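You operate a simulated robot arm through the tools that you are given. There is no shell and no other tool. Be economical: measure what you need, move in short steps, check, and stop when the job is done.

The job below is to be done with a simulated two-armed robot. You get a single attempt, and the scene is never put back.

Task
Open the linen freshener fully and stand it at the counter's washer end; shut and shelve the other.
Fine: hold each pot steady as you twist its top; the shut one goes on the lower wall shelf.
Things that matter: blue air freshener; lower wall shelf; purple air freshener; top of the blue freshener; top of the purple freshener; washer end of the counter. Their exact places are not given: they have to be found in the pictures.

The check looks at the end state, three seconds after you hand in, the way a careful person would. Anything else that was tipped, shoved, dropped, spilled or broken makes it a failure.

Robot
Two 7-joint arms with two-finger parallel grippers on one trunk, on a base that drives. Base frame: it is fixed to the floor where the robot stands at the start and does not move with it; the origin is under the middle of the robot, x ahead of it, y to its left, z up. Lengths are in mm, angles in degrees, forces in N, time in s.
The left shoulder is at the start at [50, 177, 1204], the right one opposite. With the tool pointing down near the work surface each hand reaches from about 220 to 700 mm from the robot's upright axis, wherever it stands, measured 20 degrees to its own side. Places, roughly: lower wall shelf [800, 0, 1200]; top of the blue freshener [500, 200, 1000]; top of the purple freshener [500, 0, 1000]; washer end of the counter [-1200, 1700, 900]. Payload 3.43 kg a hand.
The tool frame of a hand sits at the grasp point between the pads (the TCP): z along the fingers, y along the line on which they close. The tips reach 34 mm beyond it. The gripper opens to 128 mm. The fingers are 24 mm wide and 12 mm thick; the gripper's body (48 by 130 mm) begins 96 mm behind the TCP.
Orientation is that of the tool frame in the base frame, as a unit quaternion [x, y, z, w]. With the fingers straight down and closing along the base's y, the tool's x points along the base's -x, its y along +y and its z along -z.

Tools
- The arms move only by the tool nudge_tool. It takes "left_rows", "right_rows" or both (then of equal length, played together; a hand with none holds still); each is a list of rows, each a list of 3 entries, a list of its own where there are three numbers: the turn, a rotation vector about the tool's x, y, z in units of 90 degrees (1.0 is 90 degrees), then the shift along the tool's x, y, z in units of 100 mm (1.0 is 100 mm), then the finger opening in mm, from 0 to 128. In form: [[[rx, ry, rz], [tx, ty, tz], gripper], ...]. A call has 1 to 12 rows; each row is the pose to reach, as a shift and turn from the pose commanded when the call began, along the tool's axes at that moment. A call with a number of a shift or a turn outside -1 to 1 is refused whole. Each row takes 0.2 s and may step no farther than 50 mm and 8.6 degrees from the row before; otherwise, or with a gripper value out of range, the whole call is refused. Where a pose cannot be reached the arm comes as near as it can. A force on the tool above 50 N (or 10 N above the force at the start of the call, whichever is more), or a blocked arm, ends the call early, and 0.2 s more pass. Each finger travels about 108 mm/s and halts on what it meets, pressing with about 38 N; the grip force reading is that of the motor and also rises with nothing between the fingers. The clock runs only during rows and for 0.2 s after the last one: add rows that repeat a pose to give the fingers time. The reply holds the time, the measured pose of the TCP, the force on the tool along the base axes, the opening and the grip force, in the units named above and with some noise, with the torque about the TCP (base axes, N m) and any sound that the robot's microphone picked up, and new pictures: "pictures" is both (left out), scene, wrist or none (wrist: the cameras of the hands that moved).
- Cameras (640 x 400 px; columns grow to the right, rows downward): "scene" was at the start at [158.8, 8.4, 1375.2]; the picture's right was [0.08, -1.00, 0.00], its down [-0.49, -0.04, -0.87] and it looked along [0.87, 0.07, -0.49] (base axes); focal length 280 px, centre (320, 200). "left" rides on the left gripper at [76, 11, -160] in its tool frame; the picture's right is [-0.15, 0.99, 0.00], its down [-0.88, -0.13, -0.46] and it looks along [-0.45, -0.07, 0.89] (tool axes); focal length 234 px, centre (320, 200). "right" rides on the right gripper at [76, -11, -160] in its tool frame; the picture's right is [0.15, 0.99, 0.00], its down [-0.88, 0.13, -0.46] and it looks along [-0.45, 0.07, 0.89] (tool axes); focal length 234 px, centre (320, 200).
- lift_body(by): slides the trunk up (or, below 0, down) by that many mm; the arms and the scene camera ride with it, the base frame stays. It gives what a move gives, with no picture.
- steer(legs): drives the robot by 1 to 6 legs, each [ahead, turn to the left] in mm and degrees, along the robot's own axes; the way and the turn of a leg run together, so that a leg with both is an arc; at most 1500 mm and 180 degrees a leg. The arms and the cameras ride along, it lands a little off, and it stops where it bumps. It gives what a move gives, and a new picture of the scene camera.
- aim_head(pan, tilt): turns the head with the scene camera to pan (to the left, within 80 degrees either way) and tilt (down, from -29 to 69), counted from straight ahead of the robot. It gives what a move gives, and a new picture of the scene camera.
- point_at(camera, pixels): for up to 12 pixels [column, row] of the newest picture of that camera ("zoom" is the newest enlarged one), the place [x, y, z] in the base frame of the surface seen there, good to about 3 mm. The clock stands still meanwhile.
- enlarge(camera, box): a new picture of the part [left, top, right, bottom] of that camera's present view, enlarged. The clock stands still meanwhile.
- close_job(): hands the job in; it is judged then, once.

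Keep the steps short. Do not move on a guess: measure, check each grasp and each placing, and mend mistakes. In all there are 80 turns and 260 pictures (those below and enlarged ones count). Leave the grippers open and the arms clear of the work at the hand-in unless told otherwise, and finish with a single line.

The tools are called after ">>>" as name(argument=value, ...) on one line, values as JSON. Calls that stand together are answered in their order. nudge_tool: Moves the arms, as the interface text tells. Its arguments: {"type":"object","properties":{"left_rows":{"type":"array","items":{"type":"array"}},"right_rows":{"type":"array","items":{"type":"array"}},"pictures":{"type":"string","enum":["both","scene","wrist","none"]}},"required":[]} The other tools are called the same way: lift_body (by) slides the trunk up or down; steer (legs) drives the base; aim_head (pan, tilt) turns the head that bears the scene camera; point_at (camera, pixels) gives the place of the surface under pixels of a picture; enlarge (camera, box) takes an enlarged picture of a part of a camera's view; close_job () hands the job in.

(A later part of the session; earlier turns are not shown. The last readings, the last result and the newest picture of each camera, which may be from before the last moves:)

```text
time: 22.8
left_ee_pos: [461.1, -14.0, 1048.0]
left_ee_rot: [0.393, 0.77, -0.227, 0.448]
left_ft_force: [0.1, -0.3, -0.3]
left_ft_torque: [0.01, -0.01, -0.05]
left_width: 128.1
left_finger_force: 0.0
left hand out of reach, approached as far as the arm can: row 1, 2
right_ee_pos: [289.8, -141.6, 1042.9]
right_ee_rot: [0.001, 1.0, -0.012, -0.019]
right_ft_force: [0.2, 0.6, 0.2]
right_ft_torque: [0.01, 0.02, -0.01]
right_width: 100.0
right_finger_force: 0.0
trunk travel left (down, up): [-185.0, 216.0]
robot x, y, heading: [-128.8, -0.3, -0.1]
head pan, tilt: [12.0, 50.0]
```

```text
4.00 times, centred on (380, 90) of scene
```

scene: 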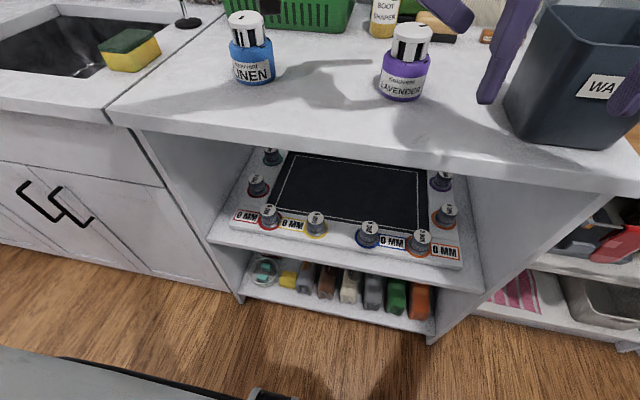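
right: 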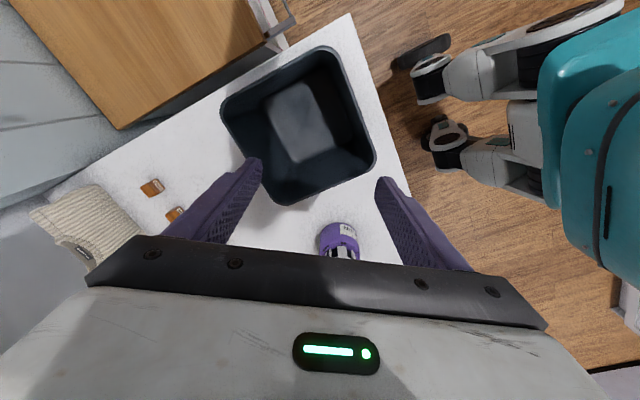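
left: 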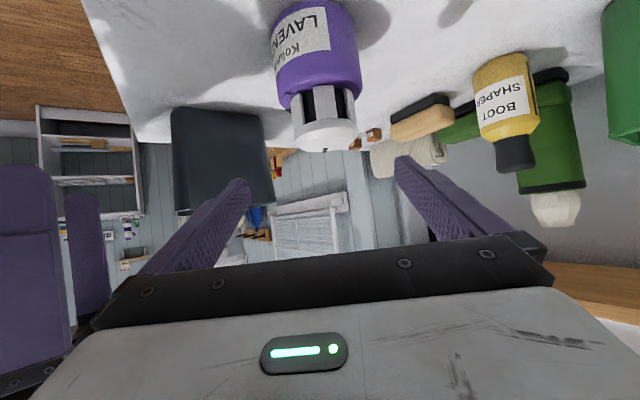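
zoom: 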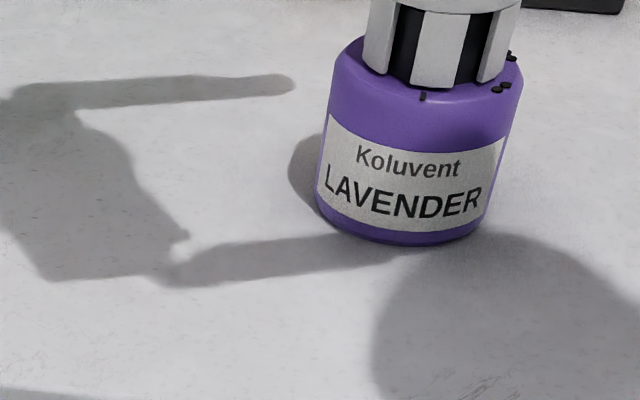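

Near enough (about 7 mm sideways, 30 mm clearance each side). Descend 50 mm, still correcting.

>>> aim_head(pan=8, tilt=30)

>>> nudge_tool(left_rows=[[[0, 0, 0], [0.2, 0, 0.12], 128], [[0, 0, 0], [0.43, 0.0, 0.25], 128], [[0, 0, 0], [0.43, 0.0, 0.25], 128]], pictures="both")

```text
time: 23.6
left_ee_pos: [459.0, -14.9, 1048.5]
left_ee_rot: [0.393, 0.77, -0.227, 0.448]
left_ft_force: [0.3, -1.0, 0.1]
left_ft_torque: [-0.01, -0.03, 0.02]
left_width: 127.7
left_finger_force: 0.0
right_ee_pos: [289.1, -141.5, 1043.8]
right_ee_rot: [0.0, 1.0, -0.012, -0.018]
right_ft_force: [-0.3, 0.6, 0.1]
right_ft_torque: [-0.01, -0.03, 0.0]
right_width: 99.9
right_finger_force: 0.1
trunk travel left (down, up): [-185.0, 216.0]
robot x, y, heading: [-130.7, 0.9, -0.5]
head pan, tilt: [8.0, 30.0]
```

scene: 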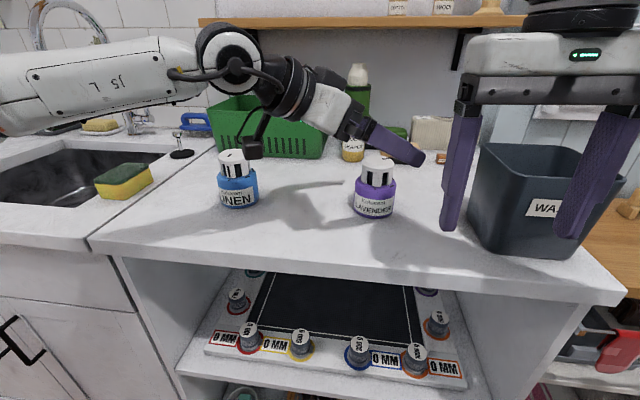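

```text
time: 24.4
left_ee_pos: [460.9, -13.9, 997.8]
left_ee_rot: [0.394, 0.77, -0.227, 0.447]
left_ft_force: [-0.6, -0.1, -0.2]
left_ft_torque: [0.02, 0.03, -0.01]
left_width: 127.9
left_finger_force: 0.1
right_ee_pos: [288.7, -140.6, 1042.7]
right_ee_rot: [0.0, 1.0, -0.012, -0.018]
right_ft_force: [0.5, 0.5, 0.5]
right_ft_torque: [-0.01, 0.03, -0.01]
right_width: 99.9
right_finger_force: 0.1
trunk travel left (down, up): [-185.0, 216.0]
robot x, y, heading: [-132.1, -1.1, -0.1]
head pan, tilt: [8.0, 30.0]
```

scene: 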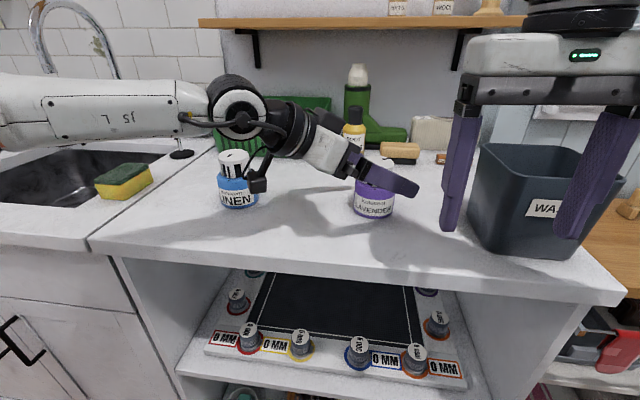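
left: 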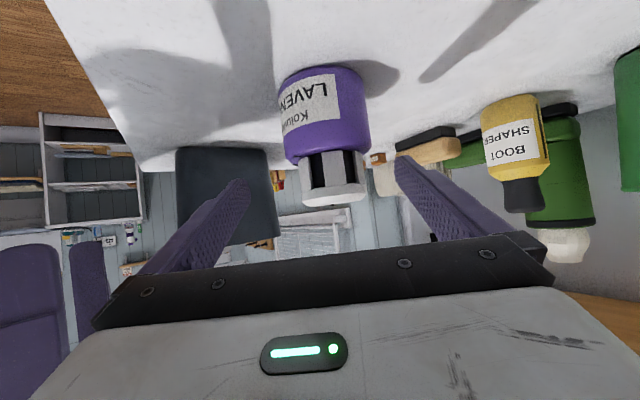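

Clear of the blue pot (camera block is ~100 mm away from it). Descend the last 52 mm to z≈946, centred.

>>> nudge_tool(left_rows=[[[0, 0, 0], [0.12, 0.03, 0.13], 128], [[0, 0, 0], [0.25, 0.066, 0.26], 128], [[0, 0, 0], [0.377, 0.066, 0.387], 128], [[0, 0, 0], [0.377, 0.066, 0.387], 128]], pictures="both")

```text
time: 25.4
left_ee_pos: [465.3, -10.0, 949.4]
left_ee_rot: [0.394, 0.77, -0.228, 0.447]
left_ft_force: [-0.6, 0.0, 0.2]
left_ft_torque: [0.01, 0.02, 0.04]
left_width: 128.2
left_finger_force: 0.0
left hand out of reach, approached as far as the arm can: row 2, 3, 4
right_ee_pos: [288.1, -141.9, 1043.8]
right_ee_rot: [0.001, 1.0, -0.012, -0.018]
right_ft_force: [0.1, -0.8, -0.6]
right_ft_torque: [0.01, -0.01, 0.05]
right_width: 100.0
right_finger_force: 0.1
trunk travel left (down, up): [-185.0, 216.0]
robot x, y, heading: [-129.3, -3.0, -0.1]
head pan, tilt: [8.0, 30.0]
```

scene: 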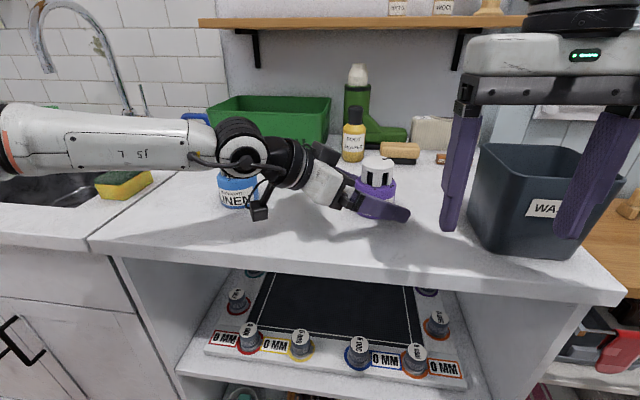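
left: 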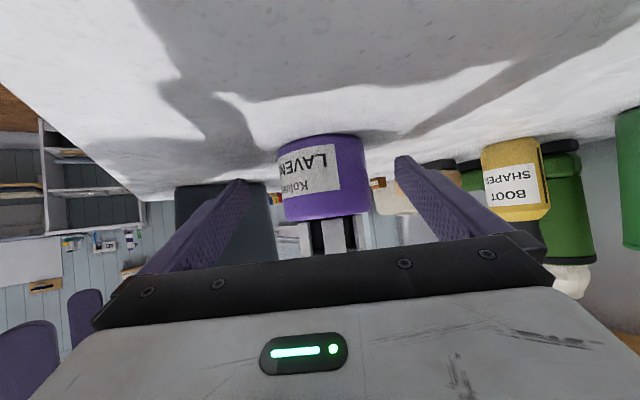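

Laterally centred (pads span the axis, 16 mm short lengthwise, still inside the pads). Close the left fingers on the purple body.

>>> nudge_tool(left_rows=[[[0, 0, 0], [0, 0, 0], 90], [[0, 0, 0], [0, 0, 0], 75], [[0, 0, 0], [0, 0, 0], 40], [[0, 0, 0], [0, 0, 0], 40], [[0, 0, 0], [0, 0, 0], 40]], pictures="both")

>>> enlarge(camera="scene", box=[280, 130, 440, 230])

```text
time: 26.6
left_ee_pos: [465.1, -10.4, 950.7]
left_ee_rot: [0.395, 0.77, -0.228, 0.447]
left_ft_force: [-0.2, 0.3, 0.8]
left_ft_torque: [0.03, -0.02, 0.0]
left_width: 70.6
left_finger_force: 38.0
right_ee_pos: [289.8, -141.5, 1042.2]
right_ee_rot: [0.0, 1.0, -0.012, -0.017]
right_ft_force: [0.1, 0.1, 0.1]
right_ft_torque: [0.03, -0.04, 0.01]
right_width: 99.9
right_finger_force: 0.1
trunk travel left (down, up): [-185.0, 216.0]
robot x, y, heading: [-129.9, 1.2, -0.2]
head pan, tilt: [8.0, 30.0]
```

scene: 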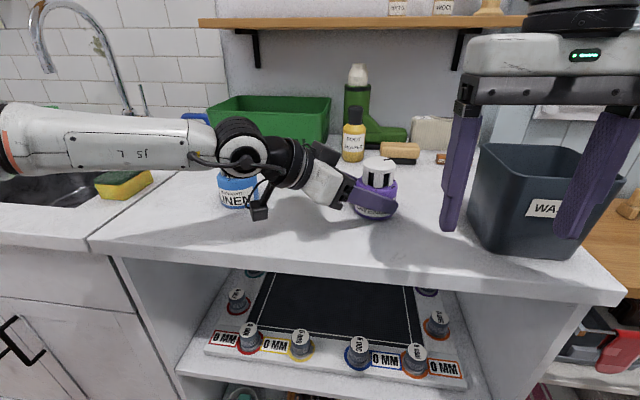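
left: 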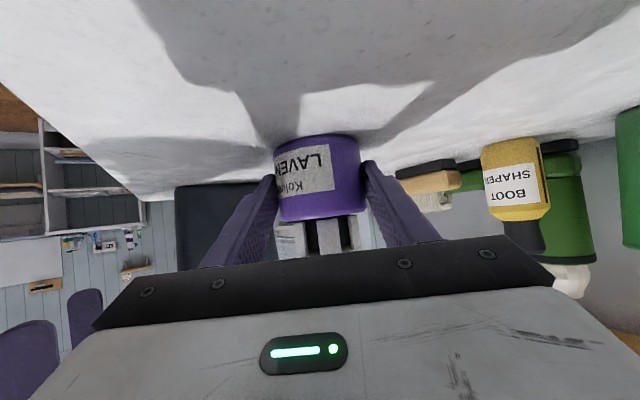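

```text
4.00 times, centred on (360, 180) of scene
```

zoom: 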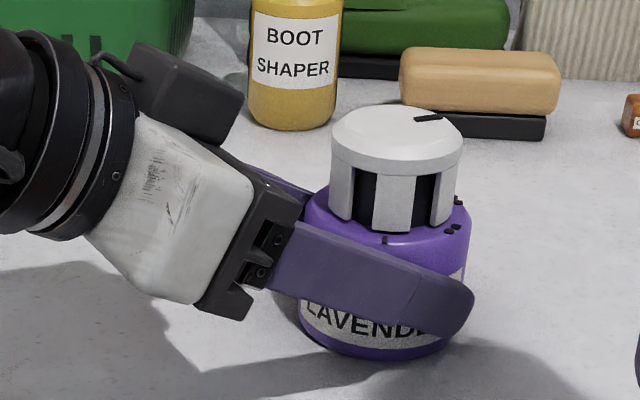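

Firm hold: width 70.6, 38 N, cap free. Now I measure the cap precisely and the left hand's nearby parts.

>>> point_at(camera="zoom", pixels=[[335, 130], [462, 135], [398, 110], [398, 155], [398, 128], [428, 117], [240, 100], [160, 50], [340, 200], [450, 200], [390, 220], [458, 230]])

```text
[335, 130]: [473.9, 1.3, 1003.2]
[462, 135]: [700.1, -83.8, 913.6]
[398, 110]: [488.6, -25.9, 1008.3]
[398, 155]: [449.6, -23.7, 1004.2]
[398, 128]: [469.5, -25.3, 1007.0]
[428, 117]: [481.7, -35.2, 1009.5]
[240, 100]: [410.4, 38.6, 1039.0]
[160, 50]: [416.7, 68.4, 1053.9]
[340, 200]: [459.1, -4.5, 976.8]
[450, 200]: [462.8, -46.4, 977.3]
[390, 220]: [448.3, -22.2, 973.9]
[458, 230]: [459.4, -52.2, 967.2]
```

Cap axis is (473.5,-24), radius ~25. Right hand: rise to z≈1123, level its small tilt, then go over the cap.

>>> nudge_tool(right_rows=[[[-0.015, -0.023, 0], [0, 0, -0.4], 80], [[-0.015, -0.023, 0], [0, 0, -0.8], 80], [[-0.015, -0.023, 0], [-0.32, 0.2, -0.8], 80], [[-0.015, -0.023, 0], [-0.64, 0.4, -0.8], 80], [[-0.015, -0.023, 0], [-0.95, 0.6, -0.8], 80]], pictures="none")

>>> nudge_tool(right_rows=[[[0, 0, 0], [-0.3, 0.2, 0], 80], [[0, 0, 0], [-0.6, 0.4, 0], 80], [[0, 0, 0], [-0.88, 0.57, 0], 80]], pictures="both")

```text
time: 27.8
left_ee_pos: [466.7, -8.8, 950.6]
left_ee_rot: [0.395, 0.769, -0.229, 0.448]
left_ft_force: [0.3, 2.2, 2.4]
left_ft_torque: [0.03, -0.06, 0.05]
left_width: 70.6
left_finger_force: 38.0
right_ee_pos: [386.0, -79.2, 1118.6]
right_ee_rot: [0.0, 1.0, -0.002, 0.0]
right_ft_force: [-0.2, 0.0, 0.1]
right_ft_torque: [0.0, 0.03, 0.05]
right_width: 79.7
right_finger_force: 0.0
trunk travel left (down, up): [-185.0, 216.0]
robot x, y, heading: [-130.8, -0.2, -0.1]
head pan, tilt: [8.0, 30.0]
```

```text
time: 28.6
left_ee_pos: [467.5, -8.7, 950.8]
left_ee_rot: [0.394, 0.769, -0.23, 0.448]
left_ft_force: [0.9, -0.5, 1.2]
left_ft_torque: [-0.01, -0.05, -0.04]
left_width: 70.7
left_finger_force: 37.7
right_ee_pos: [409.2, -38.3, 1080.8]
right_ee_rot: [0.001, 1.0, -0.002, -0.001]
right_ft_force: [0.2, 0.5, 0.8]
right_ft_torque: [-0.04, 0.0, -0.03]
right_width: 80.1
right_finger_force: 0.0
right hand out of reach, approached as far as the arm can: row 1, 2, 3
trunk travel left (down, up): [-185.0, 216.0]
robot x, y, heading: [-132.7, -1.7, -0.2]
head pan, tilt: [8.0, 30.0]
```

scene: 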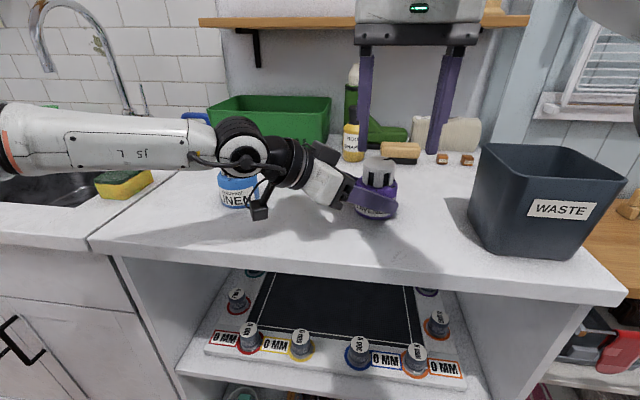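
right: 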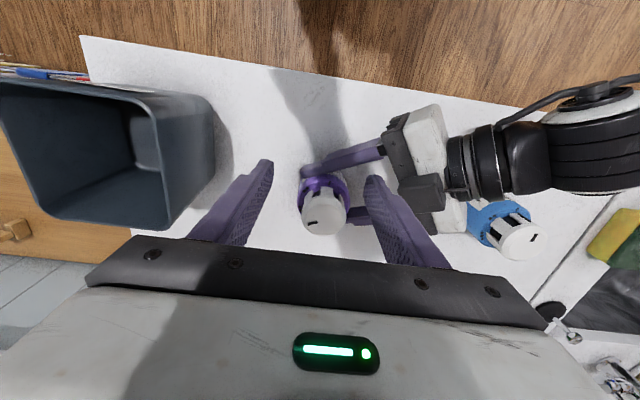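

The right is too high relative to its shoulder there. Lower down it should extend: aim for (473,-24,1040), straddling above the cap.

>>> nudge_tool(right_rows=[[[0, 0, 0], [-0.2, 0.04, 0.1], 72], [[0, 0, 0], [-0.4, 0.08, 0.2], 72], [[0, 0, 0], [-0.64, 0.14, 0.4], 72], [[0, 0, 0], [-0.64, 0.14, 0.4], 72]], pictures="both")

```text
time: 29.6
left_ee_pos: [465.3, -9.8, 950.2]
left_ee_rot: [0.395, 0.769, -0.229, 0.448]
left_ft_force: [-0.1, -0.6, 1.1]
left_ft_torque: [-0.07, 0.0, 0.05]
left_width: 70.8
left_finger_force: 38.2
right_ee_pos: [425.6, -21.8, 1039.4]
right_ee_rot: [0.001, 1.0, -0.001, 0.0]
right_ft_force: [-0.4, -0.3, -0.9]
right_ft_torque: [0.02, 0.02, -0.03]
right_width: 71.9
right_finger_force: 0.0
right hand out of reach, approached as far as the arm can: row 1, 2, 3, 4
trunk travel left (down, up): [-185.0, 216.0]
robot x, y, heading: [-131.9, 3.2, -0.0]
head pan, tilt: [8.0, 30.0]
```

scene: 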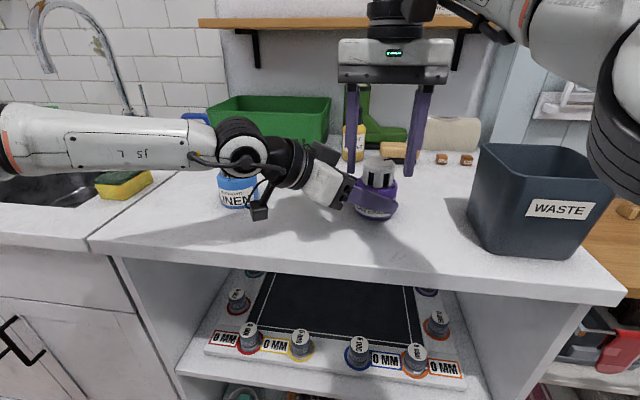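
right: 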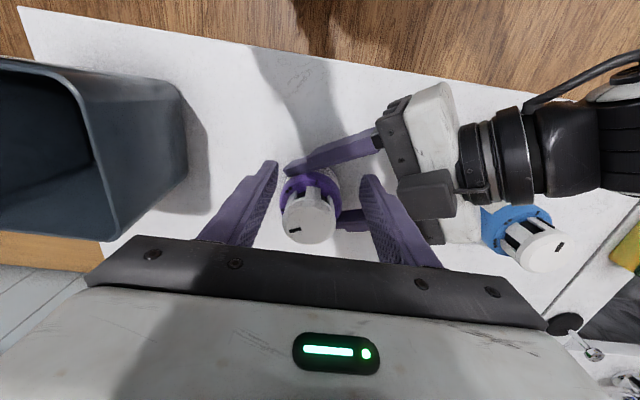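

About 45 mm short. I raise the right a bit, lift purple 10 mm with the left and bring it 45 mm toward the robot.

>>> nudge_tool(right_rows=[[[0, 0, 0], [0.1, 0, -0.2], 72], [[0, 0, 0], [0.2, 0, -0.4], 72]], pictures="none")

>>> nudge_tool(left_rows=[[[0, 0, 0], [-0.043, 0, -0.025], 40], [[0, 0, 0], [-0.087, 0, -0.05], 40], [[0, 0, 0], [-0.043, -0.12, -0.125], 40], [[0, 0, 0], [0, -0.24, -0.2], 40], [[0, 0, 0], [0.043, -0.368, -0.275], 40], [[0, 0, 0], [0.043, -0.368, -0.275], 40]], pictures="scene")

```text
time: 30.2
left_ee_pos: [465.4, -10.6, 949.1]
left_ee_rot: [0.394, 0.77, -0.228, 0.447]
left_ft_force: [-0.8, -1.1, 0.1]
left_ft_torque: [-0.05, -0.03, -0.02]
left_width: 70.5
left_finger_force: 37.8
right_ee_pos: [409.9, -28.9, 1077.4]
right_ee_rot: [0.007, 1.0, 0.005, 0.0]
right_ft_force: [-1.0, -0.4, 0.5]
right_ft_torque: [0.0, 0.02, -0.02]
right_width: 72.2
right_finger_force: 0.1
right hand out of reach, approached as far as the arm can: row 2
trunk travel left (down, up): [-185.0, 216.0]
robot x, y, heading: [-126.6, 0.5, -0.0]
head pan, tilt: [8.0, 30.0]
```

```text
time: 31.6
left_ee_pos: [420.7, -10.8, 959.1]
left_ee_rot: [0.395, 0.769, -0.229, 0.447]
left_ft_force: [-0.1, 0.2, -1.0]
left_ft_torque: [-0.02, -0.02, -0.03]
left_width: 70.6
left_finger_force: 38.0
right_ee_pos: [410.3, -28.6, 1072.7]
right_ee_rot: [0.007, 1.0, 0.001, -0.004]
right_ft_force: [-0.4, -0.3, -0.9]
right_ft_torque: [-0.01, -0.02, 0.0]
right_width: 71.9
right_finger_force: 0.1
trunk travel left (down, up): [-185.0, 216.0]
robot x, y, heading: [-132.5, 1.1, -0.1]
head pan, tilt: [8.0, 30.0]
```

scene: 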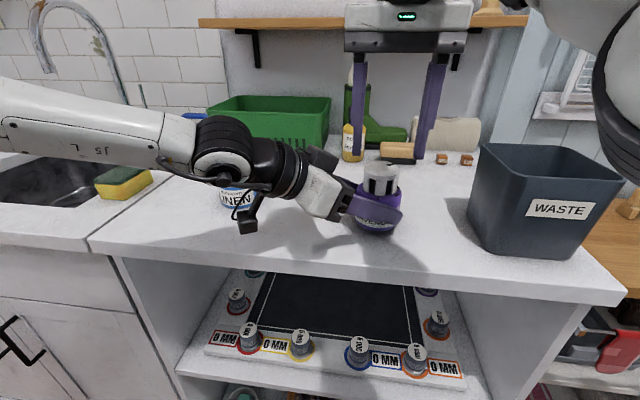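

Pot held steady, raised 9 mm. Measure its new cap place.

>>> enlarge(camera="scene", box=[330, 140, 430, 240])

>>> point_at(camera="scene", pixels=[[380, 167], [365, 170], [397, 172], [381, 175], [380, 186], [370, 184], [394, 184]])

```text
4.00 times, centred on (380, 190) of scene
```

zoom: 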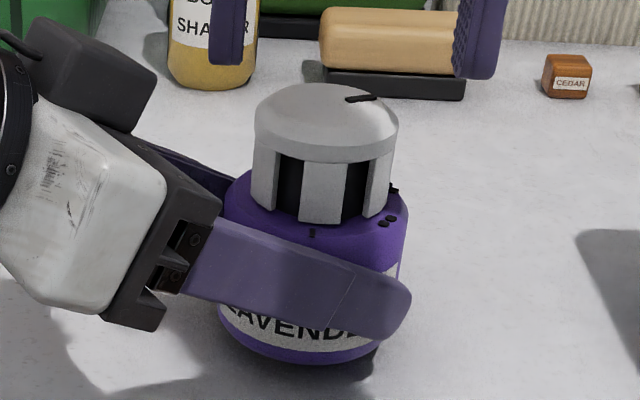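

```text
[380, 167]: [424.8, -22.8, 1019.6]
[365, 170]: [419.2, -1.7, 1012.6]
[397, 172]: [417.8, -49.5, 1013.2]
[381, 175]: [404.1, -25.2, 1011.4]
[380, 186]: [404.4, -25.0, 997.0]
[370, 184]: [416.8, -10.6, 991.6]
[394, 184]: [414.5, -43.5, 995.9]
```

Cap axis now (429,-25), top ≈1017. Bring the right over it at z≈1045.

>>> nudge_tool(right_rows=[[[0, 0, 0], [-0.1, 0.02, 0.08], 72], [[0, 0, 0], [-0.19, 0.036, 0.18], 72], [[0, 0, 0], [-0.19, 0.036, 0.28], 72], [[0, 0, 0], [-0.19, 0.036, 0.28], 72]], pictures="both")

```text
time: 32.6
left_ee_pos: [421.3, -11.1, 960.1]
left_ee_rot: [0.394, 0.77, -0.228, 0.447]
left_ft_force: [1.0, -0.7, -0.8]
left_ft_torque: [0.0, 0.03, -0.04]
left_width: 70.9
left_finger_force: 38.4
right_ee_pos: [428.5, -33.2, 1048.7]
right_ee_rot: [0.014, 1.0, 0.007, -0.002]
right_ft_force: [0.1, -0.6, 0.0]
right_ft_torque: [0.05, 0.0, 0.02]
right_width: 71.9
right_finger_force: 0.1
right hand out of reach, approached as far as the arm can: row 1, 2, 3, 4
trunk travel left (down, up): [-185.0, 216.0]
robot x, y, heading: [-132.0, 0.1, -0.0]
head pan, tilt: [8.0, 30.0]
```

scene: 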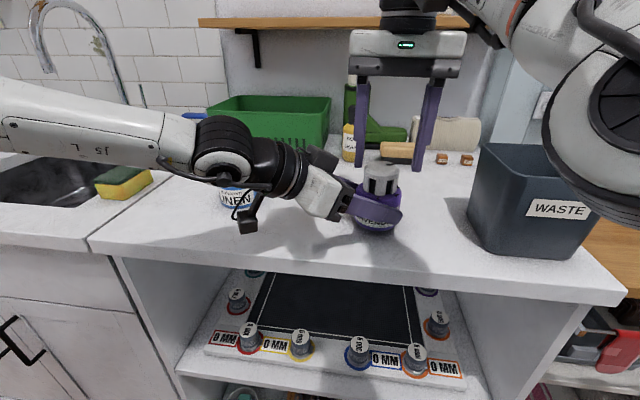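
right: 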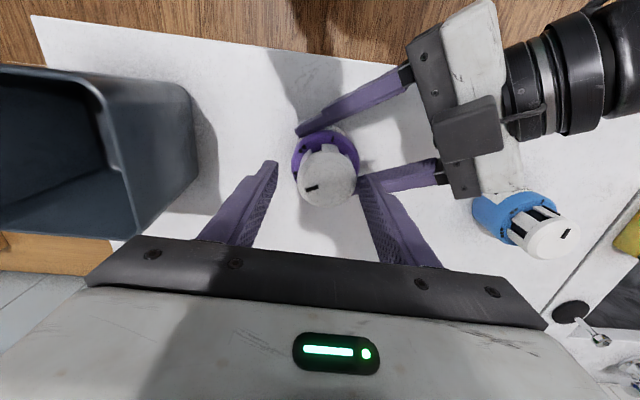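

Right is within 8 mm; I check how near its elbow is to the bin, before going lower.

>>> point_at(camera="scene", pixels=[[580, 180], [620, 215], [555, 130], [620, 130], [600, 190], [530, 155]])

>>> nudge_tool(right_rows=[[[0, 0, 0.08], [0, 0.04, 0], 72], [[0, 0, 0.16], [0, 0.08, 0.0], 72], [[0, 0, 0.24], [0, 0.08, 0.0], 72], [[0, 0, 0.24], [0, 0.08, 0.0], 72]], pictures="none")

```text
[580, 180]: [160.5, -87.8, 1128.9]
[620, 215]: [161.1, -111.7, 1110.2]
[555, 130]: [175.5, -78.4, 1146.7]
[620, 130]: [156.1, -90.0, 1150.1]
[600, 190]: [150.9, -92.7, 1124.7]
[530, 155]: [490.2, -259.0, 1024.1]
```

```text
time: 33.6
left_ee_pos: [422.6, -10.9, 960.9]
left_ee_rot: [0.394, 0.77, -0.228, 0.447]
left_ft_force: [0.1, -0.2, -1.3]
left_ft_torque: [0.0, 0.05, -0.02]
left_width: 70.3
left_finger_force: 38.3
right_ee_pos: [422.3, -18.4, 1043.5]
right_ee_rot: [0.197, 0.98, 0.003, -0.004]
right_ft_force: [0.7, -0.9, -0.2]
right_ft_torque: [-0.03, -0.02, -0.03]
right_width: 72.3
right_finger_force: 0.1
right hand out of reach, approached as far as the arm can: row 2, 3, 4
trunk travel left (down, up): [-185.0, 216.0]
robot x, y, heading: [-127.6, 0.3, -0.1]
head pan, tilt: [8.0, 30.0]
```

The elbow is far from the bin. With 23° clockwise yaw the reach is better. Descend on the cap, to z≈1018, aligned to (429,-25).

>>> nudge_tool(right_rows=[[[0, 0, 0], [-0.087, -0.035, 0.0], 72], [[0, 0, 0], [-0.087, -0.035, 0.13], 72], [[0, 0, 0], [-0.087, -0.035, 0.26], 72], [[0, 0, 0], [-0.087, -0.035, 0.26], 72]], pictures="both")

>>> enlarge(camera="scene", box=[330, 120, 450, 240])

```text
time: 34.6
left_ee_pos: [420.2, -9.9, 958.7]
left_ee_rot: [0.393, 0.771, -0.227, 0.446]
left_ft_force: [1.4, 2.3, -6.5]
left_ft_torque: [-0.3, 0.19, -0.04]
left_width: 70.6
left_finger_force: 38.3
right_ee_pos: [425.6, -17.2, 1018.1]
right_ee_rot: [0.188, 0.982, 0.001, 0.001]
right_ft_force: [-2.2, -1.5, 5.8]
right_ft_torque: [0.22, -0.05, 0.11]
right_width: 70.1
right_finger_force: 0.0
right hand out of reach, approached as far as the arm can: row 1
trunk travel left (down, up): [-185.0, 216.0]
robot x, y, heading: [-129.9, 1.7, 0.0]
head pan, tilt: [8.0, 30.0]
```

scene: 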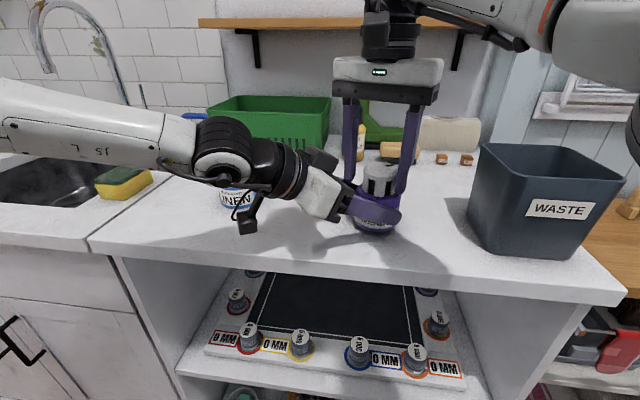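
right: 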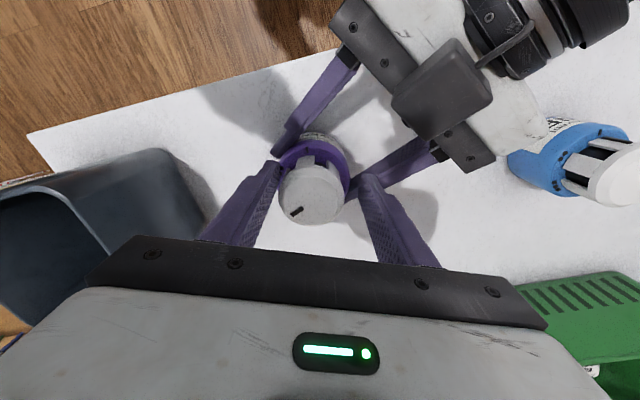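

```text
3.33 times, centred on (390, 180) of scene
```

zoom: 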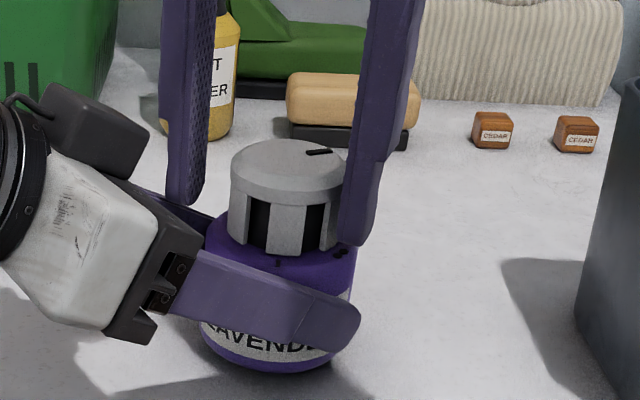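

A light contact (≈6 N): a right fingertip is grazing the left finger. I raise 6 mm, shift to the axis, then close on the cap.

>>> nudge_tool(right_rows=[[[0, 0, 0], [0, 0, -0.06], 72], [[0, 0, 0], [-0.06, -0.06, -0.06], 72], [[0, 0, 0], [-0.06, -0.06, -0.06], 72]], pictures="wrist")

```text
time: 35.4
left_ee_pos: [420.8, -10.9, 960.0]
left_ee_rot: [0.394, 0.769, -0.228, 0.448]
left_ft_force: [0.4, 0.2, -1.9]
left_ft_torque: [0.0, 0.02, -0.01]
left_width: 70.7
left_finger_force: 38.0
right_ee_pos: [429.2, -25.1, 1024.2]
right_ee_rot: [0.188, 0.982, -0.001, -0.001]
right_ft_force: [0.4, -0.2, -0.4]
right_ft_torque: [0.01, -0.02, -0.02]
right_width: 71.8
right_finger_force: 0.0
trunk travel left (down, up): [-185.0, 216.0]
robot x, y, heading: [-128.1, -2.9, -0.2]
head pan, tilt: [8.0, 30.0]
```

right: 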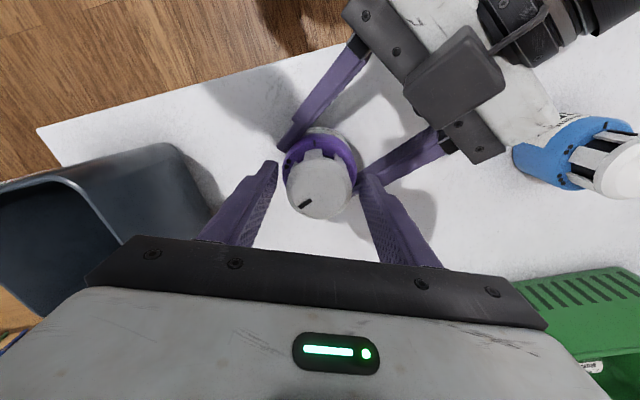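

Exactly on axis, forces gone. Close on the cap.

>>> nudge_tool(right_rows=[[[0, 0, 0], [0, 0, 0], 60], [[0, 0, 0], [0, 0, 0], 52], [[0, 0, 0], [0, 0, 0], 30], [[0, 0, 0], [0, 0, 0], 30]], pictures="wrist")

```text
time: 36.4
left_ee_pos: [421.4, -11.4, 960.3]
left_ee_rot: [0.394, 0.77, -0.228, 0.447]
left_ft_force: [-0.3, 0.7, -0.7]
left_ft_torque: [-0.36, 0.14, 0.0]
left_width: 70.4
left_finger_force: 37.7
right_ee_pos: [428.1, -25.6, 1024.3]
right_ee_rot: [0.189, 0.982, -0.002, 0.0]
right_ft_force: [-0.1, -1.6, -0.7]
right_ft_torque: [0.27, -0.15, -0.01]
right_width: 52.4
right_finger_force: 38.2
trunk travel left (down, up): [-185.0, 216.0]
robot x, y, heading: [-127.8, 1.2, 0.1]
head pan, tilt: [8.0, 30.0]
```

right: 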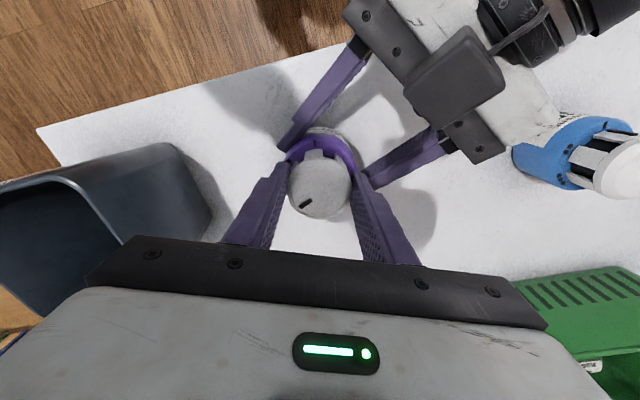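

Cap gripped at 52.4 mm. Twist clockwise by 60°.

>>> nudge_tool(right_rows=[[[0, 0, 0.083], [0, 0, 0], 30], [[0, 0, 0.167], [0, 0, 0], 30], [[0, 0, 0.25], [0, 0, 0], 30], [[0, 0, 0.333], [0, 0, 0], 30], [[0, 0, 0.417], [0, 0, 0], 30], [[0, 0, 0.5], [0, 0, 0], 30], [[0, 0, 0.583], [0, 0, 0], 30], [[0, 0, 0.667], [0, 0, 0], 30]], pictures="both")

```text
time: 38.2
left_ee_pos: [420.6, -11.8, 958.8]
left_ee_rot: [0.396, 0.769, -0.229, 0.447]
left_ft_force: [-17.9, -8.0, -0.3]
left_ft_torque: [0.18, -0.94, -0.38]
left_width: 70.4
left_finger_force: 38.2
right_ee_pos: [430.1, -23.4, 1024.5]
right_ee_rot: [0.655, 0.755, 0.002, 0.001]
right_ft_force: [17.9, 9.3, 0.7]
right_ft_torque: [0.36, -0.21, 0.1]
right_width: 52.3
right_finger_force: 37.7
trunk travel left (down, up): [-185.0, 216.0]
robot x, y, heading: [-127.8, 1.8, 0.1]
head pan, tilt: [8.0, 30.0]
```

scene: 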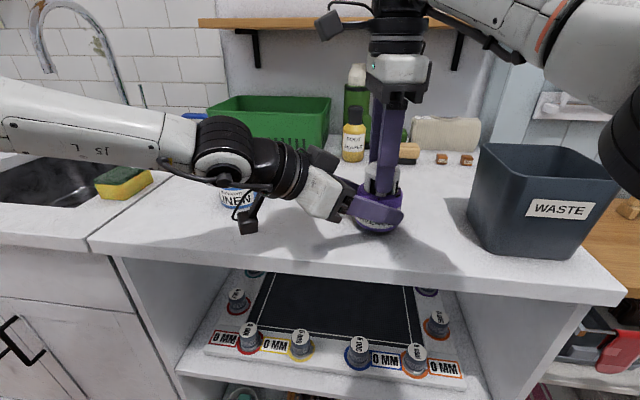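
right: 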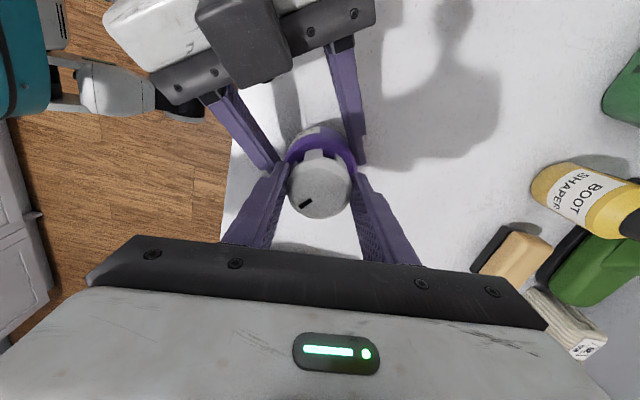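

The cap turned cleanly (torque small, 20 N side force). Continue 30° clockwise with a 2 mm easing.

>>> nudge_tool(right_rows=[[[0, 0, 0.083], [0.01, 0.02, 0], 30], [[0, 0, 0.167], [0.01, 0.02, 0], 30], [[0, 0, 0.25], [0.01, 0.02, 0], 30], [[0, 0, 0.333], [0.01, 0.02, 0], 30]], pictures="none")

```text
time: 39.2
left_ee_pos: [419.5, -11.1, 960.4]
left_ee_rot: [0.396, 0.769, -0.229, 0.445]
left_ft_force: [-19.2, -5.2, 3.9]
left_ft_torque: [0.1, -0.54, -0.31]
left_width: 70.6
left_finger_force: 38.4
right_ee_pos: [432.0, -23.2, 1024.5]
right_ee_rot: [0.829, 0.559, 0.002, 0.001]
right_ft_force: [18.7, 4.1, -4.1]
right_ft_torque: [0.23, -0.69, 0.04]
right_width: 52.4
right_finger_force: 38.3
trunk travel left (down, up): [-185.0, 216.0]
robot x, y, heading: [-132.3, -3.1, -0.0]
head pan, tilt: [8.0, 30.0]
```

Turned 90° so far, forces steady. Another 24°.

>>> nudge_tool(right_rows=[[[0, 0, 0.07], [0, 0, 0], 30], [[0, 0, 0.14], [0, 0, 0], 30], [[0, 0, 0.2], [0, 0, 0], 30], [[0, 0, 0.267], [0, 0, 0], 30]], pictures="both")

>>> enlarge(camera="right", box=[240, 100, 400, 240])

>>> enlarge(camera="scene", box=[330, 140, 430, 240])

```text
time: 40.2
left_ee_pos: [421.4, -11.4, 959.8]
left_ee_rot: [0.396, 0.769, -0.229, 0.447]
left_ft_force: [-25.4, 3.1, 6.4]
left_ft_torque: [0.02, -0.71, -0.34]
left_width: 70.5
left_finger_force: 37.8
right_ee_pos: [432.8, -24.7, 1023.8]
right_ee_rot: [0.927, 0.374, 0.003, 0.001]
right_ft_force: [26.1, -3.2, -6.3]
right_ft_torque: [-0.29, -1.11, 0.07]
right_width: 52.2
right_finger_force: 37.4
trunk travel left (down, up): [-185.0, 216.0]
robot x, y, heading: [-128.8, -1.5, -0.2]
head pan, tilt: [8.0, 30.0]
```

scene: 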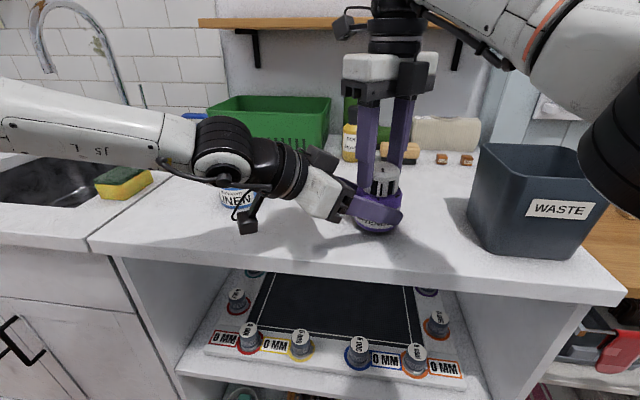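
right: 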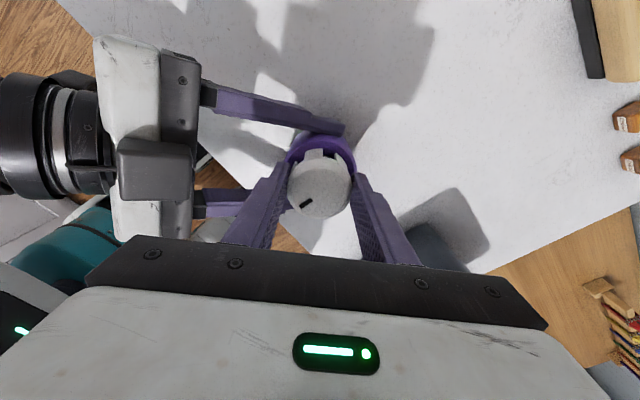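

```text
2.86 times, centred on (320, 170) of right
```

zoom: 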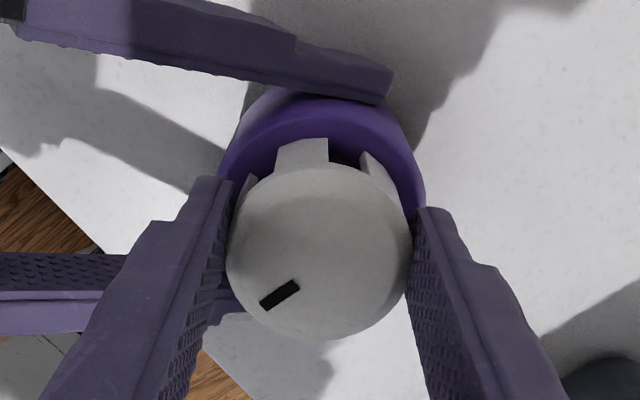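

```text
4.00 times, centred on (380, 190) of scene
```

zoom: 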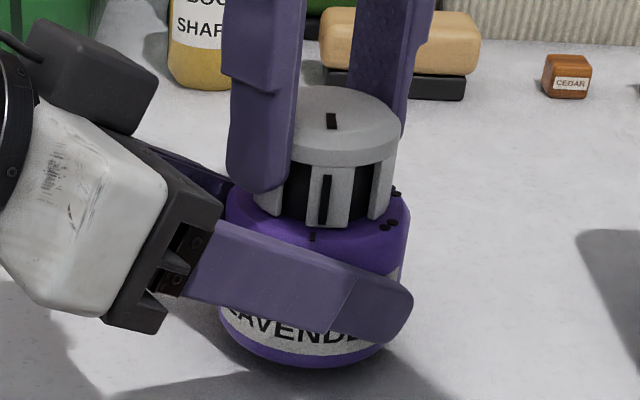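

Cap's slat mark is nearly over the single bar, some 5° short. Turn 5° more.

>>> nudge_tool(right_rows=[[[0, 0, 0.03], [0, 0, 0], 30], [[0, 0, 0.055], [0, 0, 0], 30], [[0, 0, 0.055], [0, 0, 0], 30]], pictures="scene")

>>> enlarge(camera="scene", box=[350, 150, 410, 210])

```text
time: 41.0
left_ee_pos: [420.5, -11.4, 958.7]
left_ee_rot: [0.395, 0.77, -0.228, 0.446]
left_ft_force: [-26.7, 5.6, 6.1]
left_ft_torque: [-0.03, -0.62, -0.34]
left_width: 70.6
left_finger_force: 38.0
right_ee_pos: [432.6, -24.8, 1023.9]
right_ee_rot: [0.942, 0.335, 0.003, 0.002]
right_ft_force: [26.3, -5.0, -6.7]
right_ft_torque: [-0.44, -1.19, 0.07]
right_width: 52.4
right_finger_force: 38.1
trunk travel left (down, up): [-185.0, 216.0]
robot x, y, heading: [-128.8, -0.8, -0.2]
head pan, tilt: [8.0, 30.0]
```

scene: 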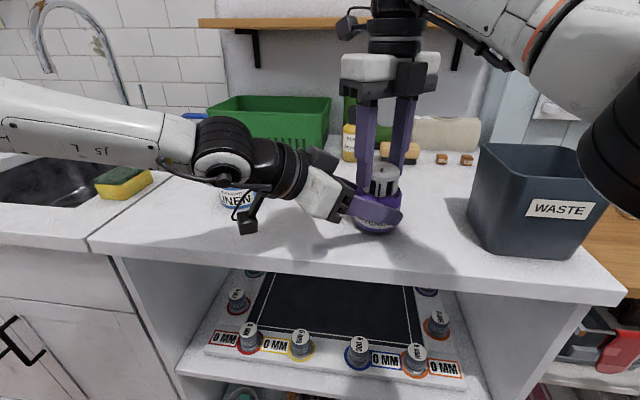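

```text
6.67 times, centred on (380, 180) of scene
```

zoom: 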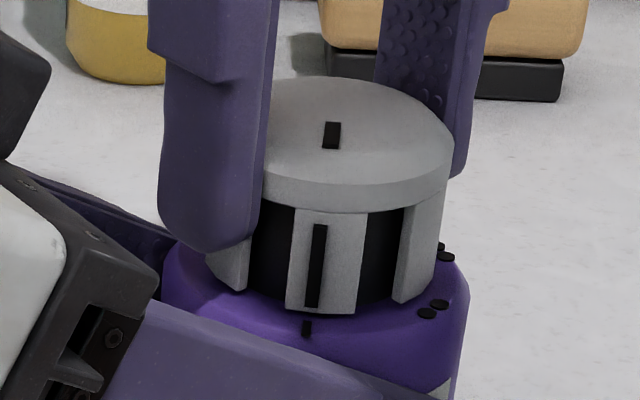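

Almost collinear (slat bottom at 313, bar at 306 in the zoom). Turn 3° more and watch for a stop.

>>> nudge_tool(right_rows=[[[0, 0, 0.017], [0, 0, 0], 30], [[0, 0, 0.035], [0, 0, 0], 30], [[0, 0, 0.035], [0, 0, 0], 30]], pictures="scene")

>>> enlarge(camera="scene", box=[350, 150, 410, 210])

```text
time: 41.8
left_ee_pos: [420.4, -11.7, 959.4]
left_ee_rot: [0.396, 0.77, -0.229, 0.446]
left_ft_force: [-25.5, 4.9, 6.0]
left_ft_torque: [0.22, -0.48, -0.71]
left_width: 70.4
left_finger_force: 38.1
right_ee_pos: [430.4, -24.4, 1024.0]
right_ee_rot: [0.951, 0.309, 0.003, 0.002]
right_ft_force: [25.2, -5.8, -6.7]
right_ft_torque: [-0.65, -1.25, 0.45]
right_width: 52.3
right_finger_force: 38.0
trunk travel left (down, up): [-185.0, 216.0]
robot x, y, heading: [-129.1, 2.1, -0.2]
head pan, tilt: [8.0, 30.0]
```

scene: 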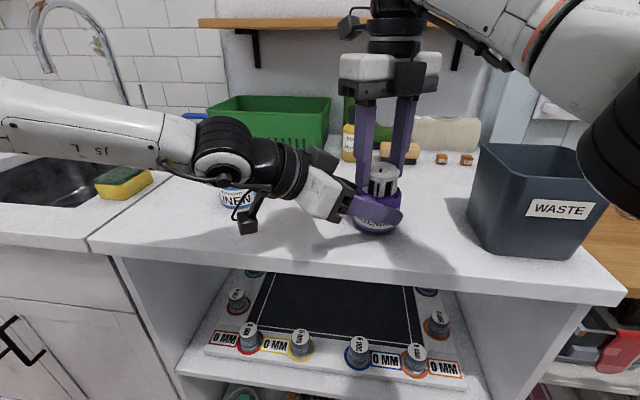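

```text
6.67 times, centred on (380, 180) of scene
```

zoom: 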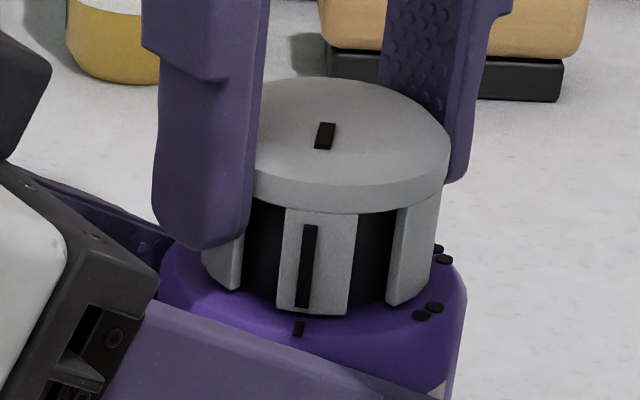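

Torque rose to 0.45 N·m: the stop. Mark and bar are in line – purple is shut. Open the right a little and lift away straight up.

>>> nudge_tool(right_rows=[[[0, 0, 0], [0, 0, 0], 64], [[0, 0, 0], [0, 0, 0], 64], [[0, 0, 0], [0, 0, -0.2], 64], [[0, 0, 0], [0, 0, -0.45], 64], [[0, 0, 0], [0, 0, -0.6], 64]], pictures="both")

>>> enlarge(camera="scene", box=[330, 130, 430, 230])

```text
time: 43.0
left_ee_pos: [420.6, -12.0, 960.7]
left_ee_rot: [0.395, 0.77, -0.228, 0.447]
left_ft_force: [0.4, -0.1, -1.1]
left_ft_torque: [0.03, 0.0, 0.0]
left_width: 70.3
left_finger_force: 37.8
right_ee_pos: [406.1, -22.6, 1069.9]
right_ee_rot: [0.951, 0.31, 0.0, 0.001]
right_ft_force: [0.0, -0.4, 0.4]
right_ft_torque: [0.02, -0.06, 0.01]
right_width: 64.1
right_finger_force: 0.0
right hand out of reach, approached as far as the arm can: row 3, 4, 5
trunk travel left (down, up): [-185.0, 216.0]
robot x, y, heading: [-128.1, 1.6, -0.0]
head pan, tilt: [8.0, 30.0]
```

scene: 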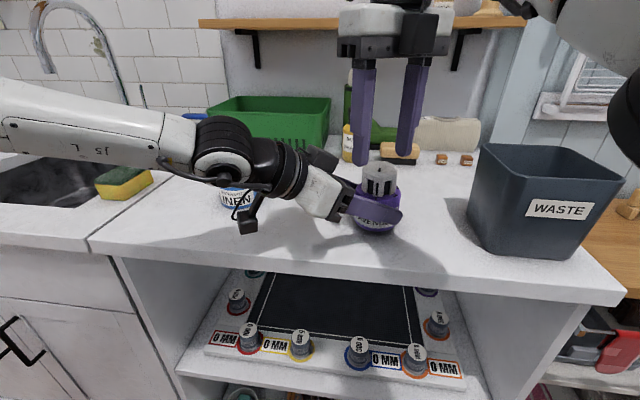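
right: 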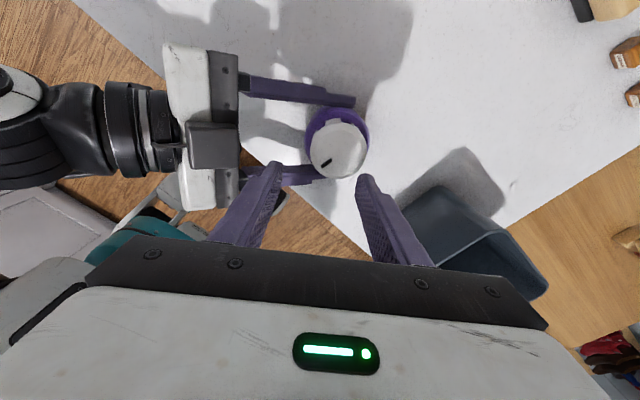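

```text
4.00 times, centred on (380, 180) of scene
```

zoom: 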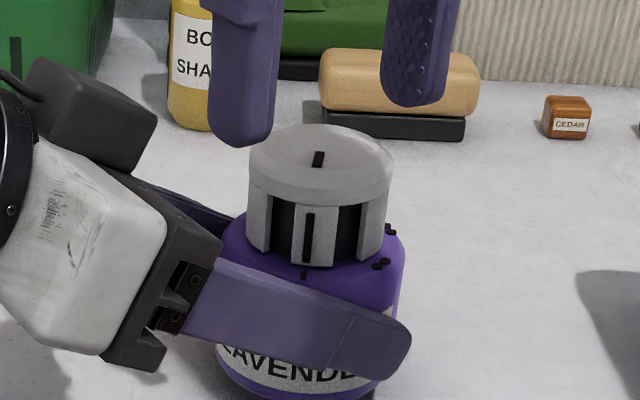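

Purple is shut (mark in line with the bar), still firmly held. Now raise the trunk fully, move the right hand aside keeping its yaw (good start for opening blue later), and drive forward to the shelf.

>>> lift_body(by=214)

>>> nudge_tool(right_rows=[[[0, 0, 0], [-0.32, 0.1, 0], 64], [[0, 0, 0], [-0.64, 0.2, 0], 64], [[0, 0, 0], [-0.96, 0.3, 0], 64]], pictures="none")

>>> steer(legs=[[120, 0]])

>>> aim_head(pan=8, tilt=15)

```text
time: 45.3
left_ee_pos: [421.9, -10.2, 1174.1]
left_ee_rot: [0.395, 0.77, -0.228, 0.447]
left_ft_force: [-0.3, -1.1, -0.1]
left_ft_torque: [0.02, 0.02, 0.02]
left_width: 70.3
left_finger_force: 38.1
right_ee_pos: [406.1, -21.8, 1282.4]
right_ee_rot: [0.951, 0.31, 0.0, 0.001]
right_ft_force: [0.8, 0.3, -0.9]
right_ft_torque: [0.0, 0.04, 0.0]
right_width: 64.2
right_finger_force: 0.1
trunk travel left (down, up): [-399.0, 2.0]
robot x, y, heading: [-125.7, 0.8, -0.2]
head pan, tilt: [8.0, 30.0]
```

```text
time: 46.1
left_ee_pos: [421.0, -11.4, 1174.4]
left_ee_rot: [0.395, 0.77, -0.228, 0.447]
left_ft_force: [0.7, -0.6, -0.4]
left_ft_torque: [0.05, 0.01, 0.04]
left_width: 70.4
left_finger_force: 38.4
right_ee_pos: [346.6, -105.7, 1283.5]
right_ee_rot: [0.951, 0.31, 0.001, 0.0]
right_ft_force: [0.1, -0.5, -0.3]
right_ft_torque: [0.02, -0.02, 0.0]
right_width: 64.0
right_finger_force: 0.1
trunk travel left (down, up): [-399.0, 2.0]
robot x, y, heading: [-127.4, 2.1, -0.0]
head pan, tilt: [8.0, 30.0]
```

```text
time: 47.3
left_ee_pos: [540.4, -11.3, 1174.3]
left_ee_rot: [0.394, 0.77, -0.228, 0.447]
left_ft_force: [1.4, 0.3, -1.0]
left_ft_torque: [-0.03, 0.02, -0.03]
left_width: 70.3
left_finger_force: 38.3
right_ee_pos: [466.7, -103.4, 1283.0]
right_ee_rot: [0.951, 0.31, 0.0, 0.0]
right_ft_force: [0.2, 0.0, -0.7]
right_ft_torque: [-0.01, 0.04, 0.0]
right_width: 64.2
right_finger_force: 0.0
trunk travel left (down, up): [-399.0, 2.0]
robot x, y, heading: [-9.8, -3.0, -0.1]
head pan, tilt: [8.0, 30.0]
```

scene: 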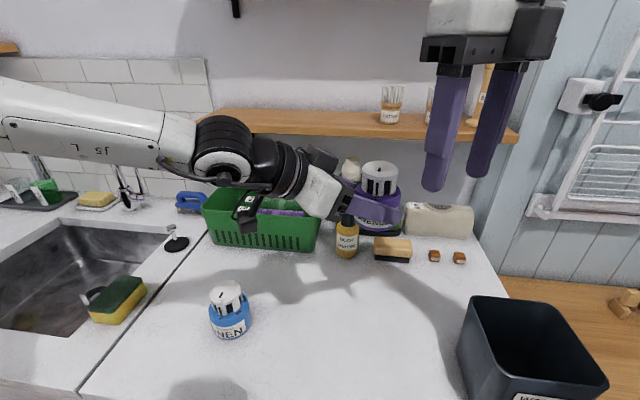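

```text
time: 48.1
left_ee_pos: [540.2, -11.1, 1173.9]
left_ee_rot: [0.394, 0.77, -0.227, 0.448]
left_ft_force: [0.2, -0.4, -1.0]
left_ft_torque: [0.04, 0.02, 0.01]
left_width: 70.5
left_finger_force: 37.8
right_ee_pos: [466.0, -103.1, 1284.0]
right_ee_rot: [0.951, 0.311, 0.001, 0.001]
right_ft_force: [0.1, -0.2, -1.1]
right_ft_torque: [0.0, 0.0, -0.02]
right_width: 64.4
right_finger_force: 0.0
trunk travel left (down, up): [-399.0, 2.0]
robot x, y, heading: [-8.2, 0.5, -0.1]
head pan, tilt: [8.0, 15.0]
```

scene: 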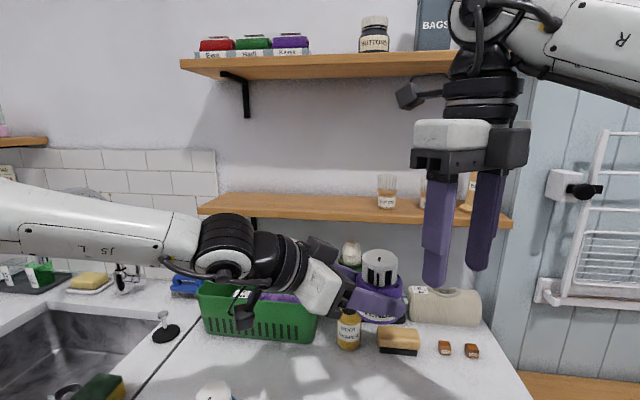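

Shelf is visible, free left of the first brush. Measure shelf, wall, upper shelf.

>>> point_at(camera="scene", pixels=[[300, 205], [300, 213], [300, 197], [300, 188], [210, 205], [387, 195], [377, 200], [300, 65], [300, 80], [378, 262], [378, 270], [320, 140]])

```text
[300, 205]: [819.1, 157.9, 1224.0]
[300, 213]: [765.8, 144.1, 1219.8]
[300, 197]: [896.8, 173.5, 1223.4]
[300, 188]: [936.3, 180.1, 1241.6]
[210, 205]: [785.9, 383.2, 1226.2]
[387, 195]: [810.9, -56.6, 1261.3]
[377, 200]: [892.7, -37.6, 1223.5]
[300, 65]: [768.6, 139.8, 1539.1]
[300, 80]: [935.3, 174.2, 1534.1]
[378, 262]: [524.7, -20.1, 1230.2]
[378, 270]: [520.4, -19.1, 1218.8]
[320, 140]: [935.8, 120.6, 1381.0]
```

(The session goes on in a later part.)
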